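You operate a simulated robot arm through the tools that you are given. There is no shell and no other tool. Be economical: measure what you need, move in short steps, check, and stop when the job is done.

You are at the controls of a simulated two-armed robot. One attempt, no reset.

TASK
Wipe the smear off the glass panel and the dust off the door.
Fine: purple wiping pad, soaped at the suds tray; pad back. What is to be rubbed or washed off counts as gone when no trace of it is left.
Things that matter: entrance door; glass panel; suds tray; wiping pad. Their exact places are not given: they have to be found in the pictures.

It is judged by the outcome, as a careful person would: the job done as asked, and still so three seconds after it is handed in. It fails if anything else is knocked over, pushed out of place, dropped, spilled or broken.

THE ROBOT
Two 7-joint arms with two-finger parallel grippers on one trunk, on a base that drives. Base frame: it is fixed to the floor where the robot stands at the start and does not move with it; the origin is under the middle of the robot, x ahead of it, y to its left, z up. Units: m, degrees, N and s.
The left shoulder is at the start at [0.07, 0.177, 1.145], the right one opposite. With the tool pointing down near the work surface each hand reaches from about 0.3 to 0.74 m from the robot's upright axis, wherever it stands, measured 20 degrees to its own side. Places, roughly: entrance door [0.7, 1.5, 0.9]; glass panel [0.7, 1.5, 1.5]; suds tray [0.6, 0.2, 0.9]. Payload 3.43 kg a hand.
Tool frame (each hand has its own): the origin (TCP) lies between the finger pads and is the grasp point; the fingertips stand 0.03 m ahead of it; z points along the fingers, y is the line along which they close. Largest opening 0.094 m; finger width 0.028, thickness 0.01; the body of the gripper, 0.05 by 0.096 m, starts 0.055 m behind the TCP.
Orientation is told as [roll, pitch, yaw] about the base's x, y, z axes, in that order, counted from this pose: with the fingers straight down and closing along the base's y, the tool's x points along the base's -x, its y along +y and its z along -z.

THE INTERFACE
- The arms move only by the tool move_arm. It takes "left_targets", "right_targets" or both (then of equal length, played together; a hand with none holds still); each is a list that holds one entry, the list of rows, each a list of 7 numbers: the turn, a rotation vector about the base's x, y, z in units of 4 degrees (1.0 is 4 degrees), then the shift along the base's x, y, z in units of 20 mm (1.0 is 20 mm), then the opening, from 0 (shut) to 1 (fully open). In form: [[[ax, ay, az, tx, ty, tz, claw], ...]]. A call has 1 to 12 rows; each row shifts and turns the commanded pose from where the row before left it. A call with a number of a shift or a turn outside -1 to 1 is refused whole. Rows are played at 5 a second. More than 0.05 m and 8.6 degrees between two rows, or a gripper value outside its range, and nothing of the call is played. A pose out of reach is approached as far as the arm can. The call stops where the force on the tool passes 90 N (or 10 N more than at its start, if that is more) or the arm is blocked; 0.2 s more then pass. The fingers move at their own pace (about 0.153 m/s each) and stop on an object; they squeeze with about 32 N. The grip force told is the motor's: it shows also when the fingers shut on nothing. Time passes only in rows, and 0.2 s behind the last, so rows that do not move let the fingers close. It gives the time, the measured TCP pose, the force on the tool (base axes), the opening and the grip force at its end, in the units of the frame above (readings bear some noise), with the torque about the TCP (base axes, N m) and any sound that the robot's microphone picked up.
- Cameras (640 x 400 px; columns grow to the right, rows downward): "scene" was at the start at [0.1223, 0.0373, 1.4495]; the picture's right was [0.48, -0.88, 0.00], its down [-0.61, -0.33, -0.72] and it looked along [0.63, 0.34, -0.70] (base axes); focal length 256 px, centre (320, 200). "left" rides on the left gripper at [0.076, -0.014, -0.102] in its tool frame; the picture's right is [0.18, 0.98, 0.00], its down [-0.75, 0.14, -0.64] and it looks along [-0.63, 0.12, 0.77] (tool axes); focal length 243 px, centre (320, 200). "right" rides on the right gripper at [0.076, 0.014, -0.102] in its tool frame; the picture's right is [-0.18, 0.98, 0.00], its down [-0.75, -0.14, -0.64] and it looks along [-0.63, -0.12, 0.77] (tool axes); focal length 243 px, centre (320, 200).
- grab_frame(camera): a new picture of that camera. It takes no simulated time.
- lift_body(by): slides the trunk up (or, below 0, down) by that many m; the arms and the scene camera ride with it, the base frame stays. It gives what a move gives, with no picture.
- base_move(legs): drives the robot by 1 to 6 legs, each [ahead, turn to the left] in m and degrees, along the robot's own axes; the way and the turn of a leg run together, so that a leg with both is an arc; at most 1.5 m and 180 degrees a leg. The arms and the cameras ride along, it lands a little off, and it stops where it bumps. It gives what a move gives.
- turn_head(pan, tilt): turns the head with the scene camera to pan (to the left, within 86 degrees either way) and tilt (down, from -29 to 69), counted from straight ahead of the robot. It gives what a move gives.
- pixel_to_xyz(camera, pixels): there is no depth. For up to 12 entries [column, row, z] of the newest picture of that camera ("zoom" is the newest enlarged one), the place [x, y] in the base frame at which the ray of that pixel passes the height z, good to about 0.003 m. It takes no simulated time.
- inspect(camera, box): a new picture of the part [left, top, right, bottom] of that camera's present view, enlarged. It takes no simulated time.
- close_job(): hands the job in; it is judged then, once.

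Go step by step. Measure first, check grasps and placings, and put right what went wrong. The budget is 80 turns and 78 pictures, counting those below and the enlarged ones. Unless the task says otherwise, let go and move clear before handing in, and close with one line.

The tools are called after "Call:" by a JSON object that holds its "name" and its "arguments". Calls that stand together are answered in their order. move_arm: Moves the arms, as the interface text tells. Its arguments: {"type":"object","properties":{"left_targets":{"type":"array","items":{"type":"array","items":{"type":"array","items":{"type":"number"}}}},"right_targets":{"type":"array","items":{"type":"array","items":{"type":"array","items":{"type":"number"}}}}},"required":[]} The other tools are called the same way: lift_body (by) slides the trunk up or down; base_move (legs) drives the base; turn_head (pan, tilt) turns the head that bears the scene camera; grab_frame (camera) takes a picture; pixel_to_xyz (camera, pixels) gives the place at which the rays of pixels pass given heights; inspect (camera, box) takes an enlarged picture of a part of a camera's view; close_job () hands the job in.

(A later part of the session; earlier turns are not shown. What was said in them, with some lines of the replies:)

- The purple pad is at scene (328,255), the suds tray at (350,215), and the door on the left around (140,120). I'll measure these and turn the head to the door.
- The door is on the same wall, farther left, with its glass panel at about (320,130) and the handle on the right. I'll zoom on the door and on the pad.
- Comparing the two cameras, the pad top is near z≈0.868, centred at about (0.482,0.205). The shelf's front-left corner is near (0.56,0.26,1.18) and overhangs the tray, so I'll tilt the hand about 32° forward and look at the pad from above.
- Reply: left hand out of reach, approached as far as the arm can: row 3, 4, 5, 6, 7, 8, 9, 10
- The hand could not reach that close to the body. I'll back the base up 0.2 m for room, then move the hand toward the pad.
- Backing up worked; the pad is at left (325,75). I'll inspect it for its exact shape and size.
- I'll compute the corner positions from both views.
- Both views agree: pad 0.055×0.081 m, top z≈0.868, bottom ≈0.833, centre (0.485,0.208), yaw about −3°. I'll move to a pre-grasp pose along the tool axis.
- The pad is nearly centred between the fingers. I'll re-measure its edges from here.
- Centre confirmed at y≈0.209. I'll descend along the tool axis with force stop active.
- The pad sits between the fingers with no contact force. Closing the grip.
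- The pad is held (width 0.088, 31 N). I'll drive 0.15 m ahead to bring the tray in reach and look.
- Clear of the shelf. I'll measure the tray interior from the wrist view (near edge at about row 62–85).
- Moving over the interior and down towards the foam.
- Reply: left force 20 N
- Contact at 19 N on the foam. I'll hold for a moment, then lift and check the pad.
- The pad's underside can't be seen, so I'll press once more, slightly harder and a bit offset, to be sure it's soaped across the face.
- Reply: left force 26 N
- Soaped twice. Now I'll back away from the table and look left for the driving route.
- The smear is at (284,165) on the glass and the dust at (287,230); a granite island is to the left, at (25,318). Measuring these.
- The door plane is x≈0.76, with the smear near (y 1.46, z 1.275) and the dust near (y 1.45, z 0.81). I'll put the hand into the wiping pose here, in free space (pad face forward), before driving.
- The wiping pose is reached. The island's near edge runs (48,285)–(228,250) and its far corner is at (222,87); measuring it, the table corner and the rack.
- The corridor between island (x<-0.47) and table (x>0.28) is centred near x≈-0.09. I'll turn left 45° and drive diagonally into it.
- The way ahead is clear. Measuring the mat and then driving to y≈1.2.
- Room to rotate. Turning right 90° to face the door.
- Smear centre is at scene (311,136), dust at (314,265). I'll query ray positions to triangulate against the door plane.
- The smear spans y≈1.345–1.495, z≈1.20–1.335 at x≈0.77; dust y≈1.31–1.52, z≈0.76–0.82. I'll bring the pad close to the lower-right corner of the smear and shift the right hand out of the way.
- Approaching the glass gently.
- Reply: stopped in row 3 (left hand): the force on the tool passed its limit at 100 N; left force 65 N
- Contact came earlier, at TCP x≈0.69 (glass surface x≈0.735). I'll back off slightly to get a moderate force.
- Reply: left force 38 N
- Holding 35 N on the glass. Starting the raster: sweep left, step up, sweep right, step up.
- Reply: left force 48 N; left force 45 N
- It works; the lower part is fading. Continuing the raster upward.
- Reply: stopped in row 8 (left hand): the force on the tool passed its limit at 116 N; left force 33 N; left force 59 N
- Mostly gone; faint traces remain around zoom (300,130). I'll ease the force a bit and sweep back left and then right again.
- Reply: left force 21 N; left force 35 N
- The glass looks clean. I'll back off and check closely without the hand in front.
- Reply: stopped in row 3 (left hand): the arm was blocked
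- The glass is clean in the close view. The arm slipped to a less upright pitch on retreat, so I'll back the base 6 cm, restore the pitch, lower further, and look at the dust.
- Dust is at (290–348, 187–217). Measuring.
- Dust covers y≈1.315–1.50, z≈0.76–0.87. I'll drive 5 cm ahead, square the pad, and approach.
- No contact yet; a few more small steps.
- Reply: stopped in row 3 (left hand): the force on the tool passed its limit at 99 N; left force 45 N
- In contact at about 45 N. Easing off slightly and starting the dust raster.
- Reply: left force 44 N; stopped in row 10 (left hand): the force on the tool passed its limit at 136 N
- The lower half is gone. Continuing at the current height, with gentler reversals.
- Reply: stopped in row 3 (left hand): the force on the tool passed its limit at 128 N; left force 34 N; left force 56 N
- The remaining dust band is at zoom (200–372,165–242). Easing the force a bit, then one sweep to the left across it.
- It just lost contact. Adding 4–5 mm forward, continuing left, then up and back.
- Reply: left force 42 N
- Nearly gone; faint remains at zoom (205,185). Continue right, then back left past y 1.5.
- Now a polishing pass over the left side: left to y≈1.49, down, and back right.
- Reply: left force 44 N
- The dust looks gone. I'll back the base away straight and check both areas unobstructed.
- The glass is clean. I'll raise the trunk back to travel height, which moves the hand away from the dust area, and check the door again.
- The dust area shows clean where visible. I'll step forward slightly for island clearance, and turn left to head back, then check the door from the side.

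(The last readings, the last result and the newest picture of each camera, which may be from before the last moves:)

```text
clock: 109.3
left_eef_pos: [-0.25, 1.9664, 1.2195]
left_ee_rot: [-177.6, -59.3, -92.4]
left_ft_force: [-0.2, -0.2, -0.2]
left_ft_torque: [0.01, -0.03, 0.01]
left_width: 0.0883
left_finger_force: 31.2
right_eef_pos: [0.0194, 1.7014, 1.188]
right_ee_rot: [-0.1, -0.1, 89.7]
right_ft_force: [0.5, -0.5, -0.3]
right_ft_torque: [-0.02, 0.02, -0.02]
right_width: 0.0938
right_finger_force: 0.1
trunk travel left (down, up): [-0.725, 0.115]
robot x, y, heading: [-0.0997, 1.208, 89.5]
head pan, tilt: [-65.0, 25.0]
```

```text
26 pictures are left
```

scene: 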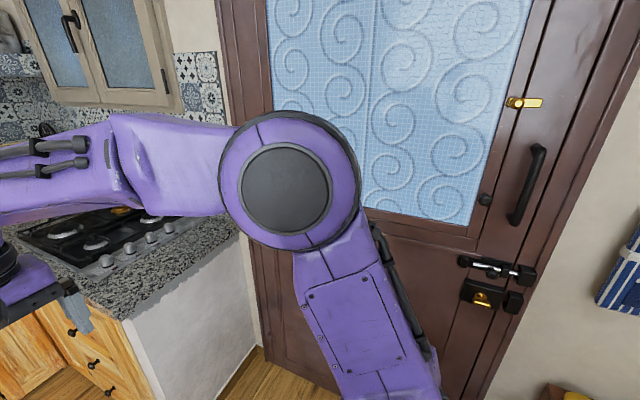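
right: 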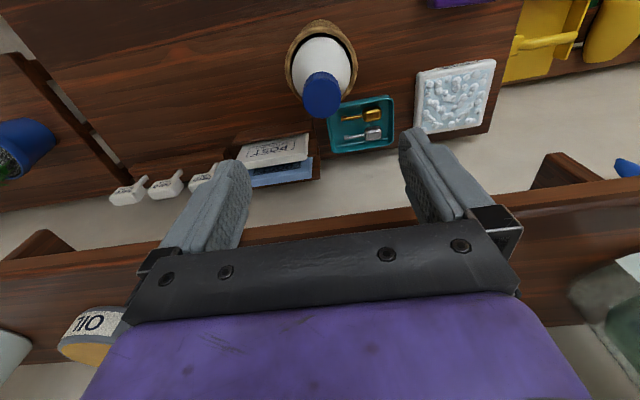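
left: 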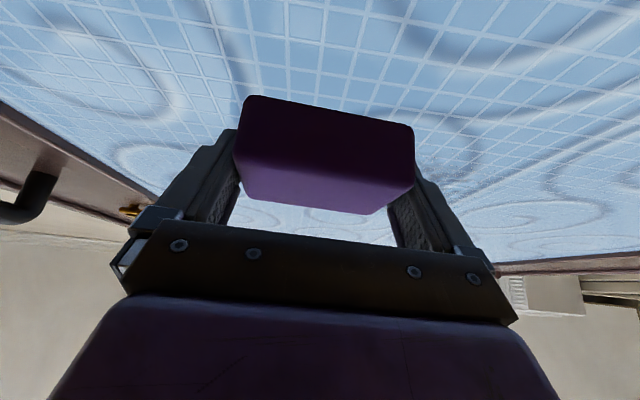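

The glass is clean. Driving back along the corridor and viewing the door from there.

Call:
{"name": "base_move", "arguments": {"legs": [[-0.87, 0]]}}

Call:
{"name": "turn_head", "arguments": {"pan": -25, "tilt": 25}}

Call:
{"name": "grab_frame", "arguments": {"camera": "scene"}}

```text
clock: 113.9
left_eef_pos: [-0.2574, 1.0916, 1.2205]
left_ee_rot: [-177.6, -59.1, -92.4]
left_ft_force: [-0.1, -0.6, 0.1]
left_ft_torque: [-0.01, 0.0, 0.01]
left_width: 0.088
left_finger_force: 32.3
right_eef_pos: [0.0114, 0.8269, 1.1874]
right_ee_rot: [-0.1, 0.0, 89.7]
right_ft_force: [0.3, 0.0, -1.3]
right_ft_torque: [0.0, 0.03, -0.01]
right_width: 0.0939
right_finger_force: 0.0
trunk travel left (down, up): [-0.725, 0.115]
robot x, y, heading: [-0.1121, 0.3386, 89.7]
head pan, tilt: [-65.0, 25.0]
```

```text
clock: 115.0
left_eef_pos: [-0.2587, 1.0921, 1.2205]
left_ee_rot: [-177.6, -59.2, -92.5]
left_ft_force: [0.4, 0.2, 0.8]
left_ft_torque: [-0.03, -0.01, 0.01]
left_width: 0.088
left_finger_force: 32.4
right_eef_pos: [0.0124, 0.8263, 1.1885]
right_ee_rot: [0.0, 0.0, 89.7]
right_ft_force: [-0.5, 0.5, -0.1]
right_ft_torque: [0.03, 0.01, 0.0]
right_width: 0.0941
right_finger_force: 0.0
trunk travel left (down, up): [-0.725, 0.115]
robot x, y, heading: [-0.1111, 0.3348, 89.2]
head pan, tilt: [-25.0, 25.0]
```

```text
25 pictures are left
```

scene: 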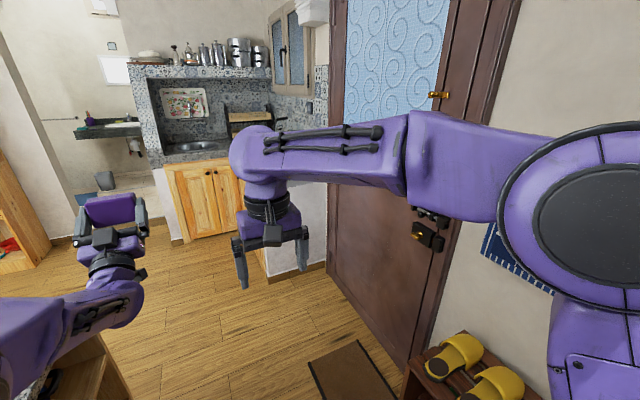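

The lower panel appears clean. Returning to the table-facing position by the same way in.

Call:
{"name": "base_move", "arguments": {"legs": [[0, -45], [-0.44, 0], [0, -44.2]]}}

Call:
{"name": "turn_head", "arguments": {"pan": 50, "tilt": 20}}

Call:
{"name": "inspect", "arguments": {"camera": "scene", "box": [260, 60, 480, 280]}}

```text
clock: 121.7
left_eef_pos: [0.3299, 0.2042, 1.2199]
left_ee_rot: [-177.5, -59.1, 179.9]
left_ft_force: [-0.2, 0.0, -0.8]
left_ft_torque: [0.03, 0.01, -0.05]
left_width: 0.0881
left_finger_force: 32.4
right_eef_pos: [0.0747, -0.0769, 1.188]
right_ee_rot: [0.0, 0.0, 2.1]
right_ft_force: [1.0, 0.4, 0.7]
right_ft_torque: [0.0, -0.03, 0.01]
right_width: 0.0941
right_finger_force: 0.1
trunk travel left (down, up): [-0.725, 0.115]
robot x, y, heading: [-0.4189, 0.0244, 1.7]
head pan, tilt: [-25.0, 25.0]
```

```text
clock: 123.1
left_eef_pos: [0.3298, 0.2035, 1.2207]
left_ee_rot: [-177.6, -59.2, 180.0]
left_ft_force: [1.6, -0.1, 0.2]
left_ft_torque: [-0.04, 0.04, -0.01]
left_width: 0.0878
left_finger_force: 31.9
right_eef_pos: [0.0769, -0.0766, 1.1888]
right_ee_rot: [0.0, 0.0, 2.0]
right_ft_force: [0.0, -0.3, -0.4]
right_ft_torque: [0.02, 0.02, 0.01]
right_width: 0.0939
right_finger_force: 0.1
trunk travel left (down, up): [-0.725, 0.115]
robot x, y, heading: [-0.4212, 0.0219, 2.0]
head pan, tilt: [50.0, 20.0]
```

```text
1.82 times, centred on (370, 170) of scene
```

zoom: 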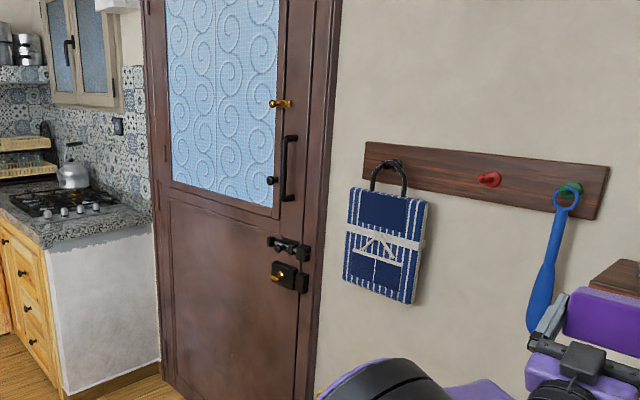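

Door and glass are both clean from here too. Now I'll rotate the hand back to the grasp pose in free space.

Call:
{"name": "move_arm", "arguments": {"left_targets": [[[0, 1, 0, -0.4, 0, -0.6, 0], [0, 1, 0, -0.4, 0, -0.6, 0], [0, 1, 0, -0.4, 0, -0.6, 0], [0, 1, 0, -0.4, 0, -0.6, 0], [0, 1, 0, -0.4, 0, -0.6, 0], [0, 1, 0, -0.4, 0, -0.6, 0], [0, 1, 0, -0.4, 0, -0.6, 0], [0, 1, 0, -0.4, 0, -0.6, 0], [0, 1, 0, -0.4, 0, -0.6, 0], [0, 1, 0, -0.4, 0, -0.6, 0], [0, 1, 0, -0.4, 0, -0.6, 0], [0, 0, 0, 0, 0, 0, 0]]]}}

```text
clock: 125.7
left_eef_pos: [0.2405, 0.2029, 1.0879]
left_ee_rot: [2.2, -76.8, 0.2]
left_ft_force: [-0.4, 0.2, -0.4]
left_ft_torque: [-0.03, -0.01, 0.01]
left_width: 0.0882
left_finger_force: 32.1
right_eef_pos: [0.0762, -0.0782, 1.1881]
right_ee_rot: [0.0, 0.0, 2.1]
right_ft_force: [-0.1, 0.7, 0.2]
right_ft_torque: [-0.01, 0.02, 0.01]
right_width: 0.0939
right_finger_force: 0.1
trunk travel left (down, up): [-0.725, 0.115]
robot x, y, heading: [-0.4216, 0.026, 1.9]
head pan, tilt: [50.0, 20.0]
```

Call:
{"name": "move_arm", "arguments": {"left_targets": [[[0, 1, 0, 0.2, 0, -0.58, 0], [0, 1, 0, 0.2, 0, -0.58, 0], [0, 1, 0, 0.2, 0, -0.58, 0], [0, 1, 0, 0.2, 0, -0.58, 0], [0, 1, 0, 0.2, 0, -0.58, 0], [0, 1, 0, 0.2, 0, -0.58, 0], [0, 1, 0, 0.2, 0, -0.58, 0], [0, 1, 0, 0.2, 0, -0.58, 0], [0, 1, 0, 0.2, 0, -0.58, 0], [0, 1, 0, 0.2, 0, -0.58, 0], [0, 1, 0, 0.2, 0, -0.58, 0], [0, 0.2, 0, 0, 0, 0, 0]]]}}

Call:
{"name": "base_move", "arguments": {"legs": [[0, -2], [0.2, 0]]}}

Call:
{"name": "turn_head", "arguments": {"pan": 22, "tilt": 45}}

Call:
{"name": "grab_frame", "arguments": {"camera": "scene"}}

Call:
{"name": "grab_frame", "arguments": {"camera": "left"}}

```text
clock: 128.3
left_eef_pos: [0.2848, 0.2032, 0.9603]
left_ee_rot: [2.3, -32.0, 0.0]
left_ft_force: [-0.3, -0.4, -0.4]
left_ft_torque: [0.0, -0.01, 0.03]
left_width: 0.088
left_finger_force: 32.4
right_eef_pos: [0.0756, -0.0762, 1.1874]
right_ee_rot: [0.0, 0.0, 2.1]
right_ft_force: [-1.1, -0.2, 0.0]
right_ft_torque: [0.01, 0.0, -0.03]
right_width: 0.094
right_finger_force: 0.1
trunk travel left (down, up): [-0.725, 0.115]
robot x, y, heading: [-0.4213, 0.026, 1.7]
head pan, tilt: [50.0, 20.0]
```

```text
clock: 130.3
left_eef_pos: [0.492, 0.1767, 0.9615]
left_ee_rot: [2.3, -32.1, -1.8]
left_ft_force: [0.0, -0.1, -0.2]
left_ft_torque: [0.02, -0.02, -0.01]
left_width: 0.0879
left_finger_force: 32.3
right_eef_pos: [0.274, -0.0936, 1.1876]
right_ee_rot: [0.0, -0.1, 0.0]
right_ft_force: [-0.4, 0.0, -0.1]
right_ft_torque: [0.03, 0.02, -0.01]
right_width: 0.0938
right_finger_force: 0.0
trunk travel left (down, up): [-0.725, 0.115]
robot x, y, heading: [-0.2151, 0.023, -0.2]
head pan, tilt: [50.0, 20.0]
```

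```text
clock: 131.3
left_eef_pos: [0.4941, 0.1777, 0.9606]
left_ee_rot: [2.2, -31.9, -2.0]
left_ft_force: [0.3, 0.2, -1.2]
left_ft_torque: [-0.01, -0.01, 0.02]
left_width: 0.0877
left_finger_force: 32.0
right_eef_pos: [0.2739, -0.0945, 1.1887]
right_ee_rot: [0.1, 0.1, 0.0]
right_ft_force: [0.0, 0.5, 0.2]
right_ft_torque: [0.01, -0.03, 0.01]
right_width: 0.0939
right_finger_force: 0.2
trunk travel left (down, up): [-0.725, 0.115]
robot x, y, heading: [-0.2204, 0.0242, -0.2]
head pan, tilt: [22.0, 45.0]
```

```text
23 pictures are left
```

scene: 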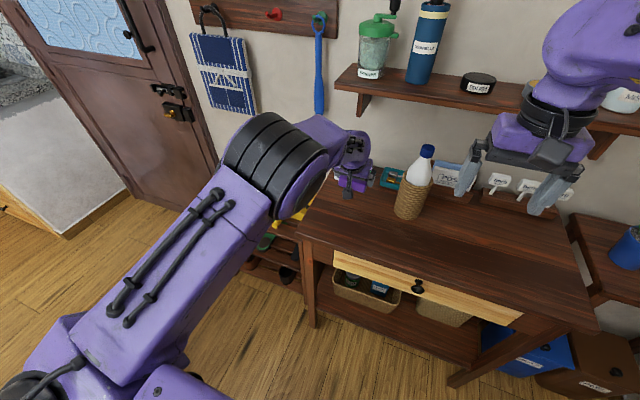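

```text
22 pictures are left
```

left: 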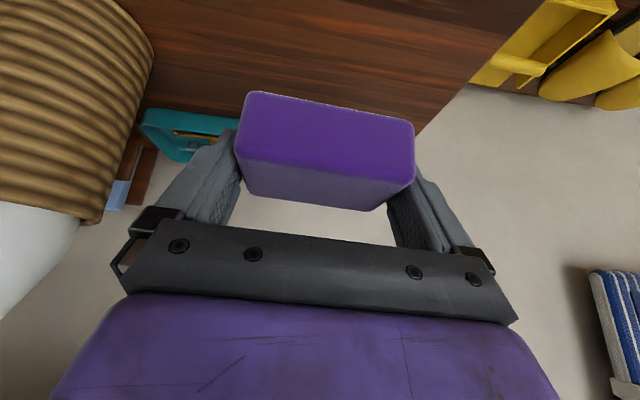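

The pad sits in the grip exactly as it did after grasping. I'll move above the original spot (TCP 0.4755, 0.209) and down to just over the table.

Call:
{"name": "move_arm", "arguments": {"left_targets": [[[-0.21, 0, -0.25, -0.46, 0.78, 0, 0], [-0.21, 0, -0.24, -0.46, 0.77, 0, 0], [0, 0, 0, 0, 0, -0.8, 0], [0, 0, 0, 0, 0, -0.8, 0], [0, 0, 0, 0, 0, -0.8, 0], [0, 0, 0, 0, 0, -0.8, 0], [0, 0, 0, 0, 0, 0, 0]]]}}

```text
clock: 132.9
left_eef_pos: [0.4746, 0.2075, 0.8962]
left_ee_rot: [0.3, -32.2, -2.8]
left_ft_force: [-0.4, -0.4, -1.1]
left_ft_torque: [0.0, 0.01, 0.01]
left_width: 0.0879
left_finger_force: 31.9
right_eef_pos: [0.274, -0.0945, 1.1878]
right_ee_rot: [0.0, 0.0, 0.0]
right_ft_force: [-0.4, 0.5, -0.1]
right_ft_torque: [0.02, 0.01, -0.01]
right_width: 0.0943
right_finger_force: 0.1
trunk travel left (down, up): [-0.725, 0.115]
robot x, y, heading: [-0.2182, 0.0257, -0.5]
head pan, tilt: [22.0, 45.0]
```

Lowering the last 20 mm in small steps.

Call:
{"name": "move_arm", "arguments": {"left_targets": [[[0, 0, 0, 0.03, 0.05, -0.4, 0], [0, 0, 0, 0, 0, -0.3, 0], [0, 0, 0, 0, 0, -0.2, 0], [0, 0, 0, 0, 0, -0.1, 0], [0, 0, 0, 0, 0, 0, 0]]]}}

Call:
{"name": "inspect", "arguments": {"camera": "scene", "box": [290, 120, 450, 240]}}

```text
clock: 134.1
left_eef_pos: [0.4752, 0.209, 0.8763]
left_ee_rot: [0.2, -32.2, -2.8]
left_ft_force: [-0.1, -0.8, -1.0]
left_ft_torque: [-0.01, 0.0, 0.01]
left_width: 0.0881
left_finger_force: 31.6
right_eef_pos: [0.2745, -0.0952, 1.1882]
right_ee_rot: [0.0, 0.0, 0.0]
right_ft_force: [-0.1, 0.3, 0.0]
right_ft_torque: [0.0, -0.01, 0.0]
right_width: 0.0941
right_finger_force: 0.0
trunk travel left (down, up): [-0.725, 0.115]
robot x, y, heading: [-0.2191, 0.017, -0.3]
head pan, tilt: [22.0, 45.0]
```

```text
3.33 times, centred on (370, 180) of scene
```

zoom: 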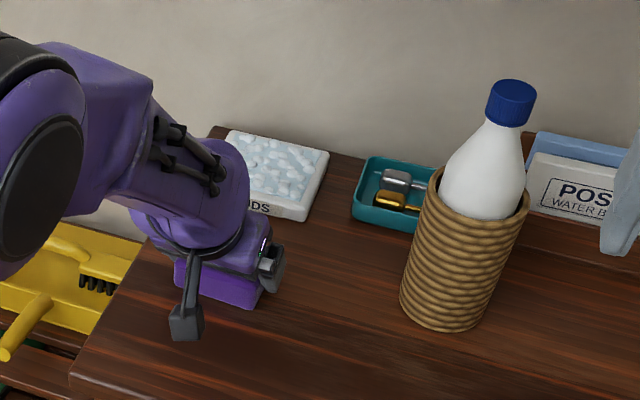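

One or two more millimetres until there is light contact.

Call:
{"name": "move_arm", "arguments": {"left_targets": [[[0, 0, 0, 0, 0, -0.06, 0], [0, 0, 0, 0, 0, -0.05, 0], [0, 0, 0, 0, 0, 0, 0]]]}}

```text
clock: 134.9
left_eef_pos: [0.4749, 0.2086, 0.8753]
left_ee_rot: [0.3, -32.2, -2.9]
left_ft_force: [0.6, -0.7, 8.1]
left_ft_torque: [-0.35, 0.23, 0.03]
left_width: 0.0878
left_finger_force: 31.9
right_eef_pos: [0.2731, -0.095, 1.1884]
right_ee_rot: [0.0, 0.0, 0.0]
right_ft_force: [0.2, 1.0, -0.4]
right_ft_torque: [0.01, 0.0, 0.0]
right_width: 0.0941
right_finger_force: 0.0
trunk travel left (down, up): [-0.725, 0.115]
robot x, y, heading: [-0.2157, 0.0223, -0.4]
head pan, tilt: [22.0, 45.0]
```

Contact at 8 N. Releasing and withdrawing along the tool axis.

Call:
{"name": "move_arm", "arguments": {"left_targets": [[[0, 0, 0, 0, 0, 0, 1], [0, 0, 0, 0, 0, 0, 1], [0, 0, 0, 0, 0, 0, 1], [0, 0, 0, -0.25, 0, 0.42, 1], [0, 0, 0, -0.25, 0, 0.42, 1], [0, 0, 0, -0.5, 0, 0.84, 1], [0, 0, 0, -0.5, 0, 0.84, 1], [0, 0, 0, -0.5, 0, 0.84, 1], [0, 0, 0, -0.5, 0, 0.84, 1], [0, 0, 0, -0.5, 0, 0.84, 1], [0, 0, 0, -0.5, 0, 0.84, 1], [0, 0, 0, 0, 0, 0, 1]]]}}

Call:
{"name": "grab_frame", "arguments": {"camera": "left"}}

Call:
{"name": "grab_frame", "arguments": {"camera": "scene"}}

```text
clock: 137.5
left_eef_pos: [0.4052, 0.209, 0.9924]
left_ee_rot: [0.2, -31.9, -2.8]
left_ft_force: [0.6, -0.2, -0.7]
left_ft_torque: [0.0, -0.03, 0.02]
left_width: 0.0941
left_finger_force: 0.1
right_eef_pos: [0.2748, -0.0947, 1.1878]
right_ee_rot: [-0.1, 0.1, 0.0]
right_ft_force: [0.6, 1.1, 0.1]
right_ft_torque: [0.03, -0.01, -0.02]
right_width: 0.0941
right_finger_force: 0.2
trunk travel left (down, up): [-0.725, 0.115]
robot x, y, heading: [-0.2157, 0.0255, -0.4]
head pan, tilt: [22.0, 45.0]
```

```text
20 pictures are left
```

left: 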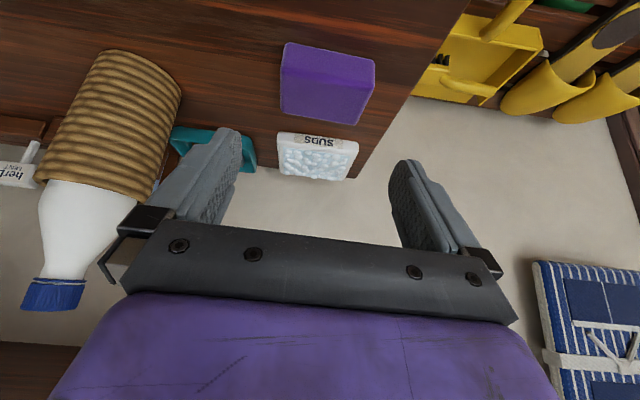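

```text
19 pictures are left
```

scene: 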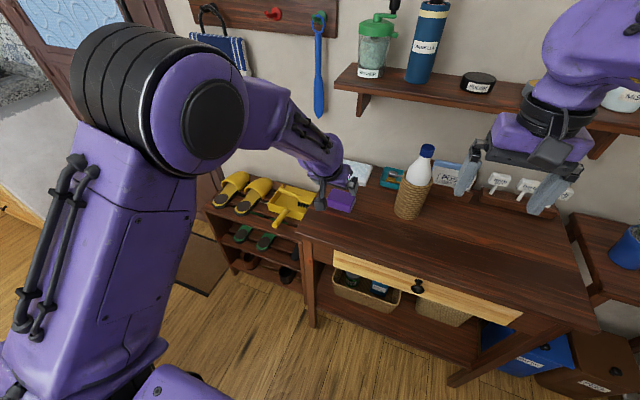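

The pad is back where it was. I'll back away and take one last close look at the door.

Call:
{"name": "base_move", "arguments": {"legs": [[-0.2, 0]]}}

Call:
{"name": "turn_head", "arguments": {"pan": 55, "tilt": 20}}

Call:
{"name": "grab_frame", "arguments": {"camera": "scene"}}

Call:
{"name": "inspect", "arguments": {"camera": "scene", "box": [300, 90, 400, 250]}}

```text
clock: 139.1
left_eef_pos: [0.209, 0.2107, 0.9925]
left_ee_rot: [0.2, -32.0, -2.7]
left_ft_force: [0.1, -0.2, -0.2]
left_ft_torque: [-0.01, 0.01, 0.02]
left_width: 0.0939
left_finger_force: 0.0
right_eef_pos: [0.0787, -0.0918, 1.187]
right_ee_rot: [0.0, 0.1, 0.2]
right_ft_force: [0.1, 1.3, 0.3]
right_ft_torque: [-0.02, 0.01, 0.02]
right_width: 0.094
right_finger_force: 0.1
trunk travel left (down, up): [-0.725, 0.115]
robot x, y, heading: [-0.4177, 0.0247, 0.0]
head pan, tilt: [22.0, 45.0]
```

```text
clock: 140.0
left_eef_pos: [0.209, 0.2116, 0.9913]
left_ee_rot: [0.4, -32.1, -2.7]
left_ft_force: [0.2, 0.7, 0.2]
left_ft_torque: [-0.02, 0.01, -0.01]
left_width: 0.0936
left_finger_force: 0.1
right_eef_pos: [0.0785, -0.094, 1.1875]
right_ee_rot: [0.0, 0.0, 0.2]
right_ft_force: [0.3, -0.9, 0.6]
right_ft_torque: [-0.03, 0.05, 0.0]
right_width: 0.0937
right_finger_force: 0.1
trunk travel left (down, up): [-0.725, 0.115]
robot x, y, heading: [-0.414, 0.023, -0.2]
head pan, tilt: [55.0, 20.0]
```

```text
18 pictures are left
```

scene: 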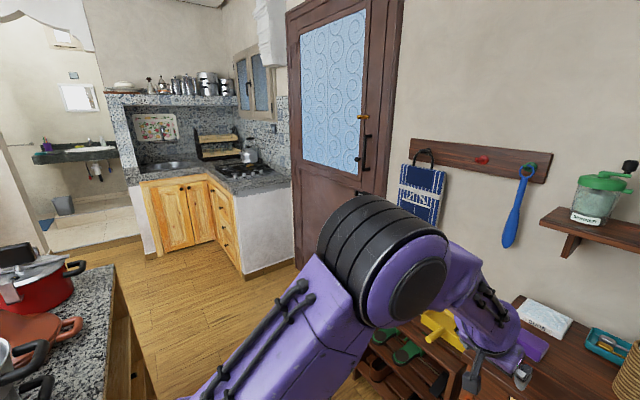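

```text
2.50 times, centred on (350, 170) of scene
```

zoom: 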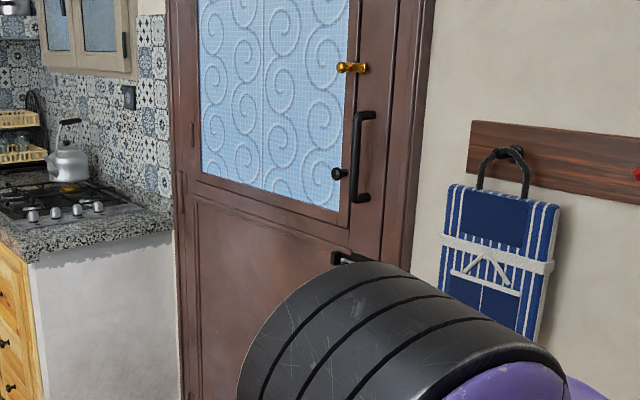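

The door and glass show no trace of dust or smear, the pad is back in its place, and the hands are clear. Handing in.

Call:
{"name": "close_job", "arguments": {}}

```text
The job is handed in.
```

I soaped the pad and wiped the smear off the glass and the dust off the door. No trace of either shows in the last pictures where the arm wasn't in the way. The pad is back in its original place and nothing else was moved.
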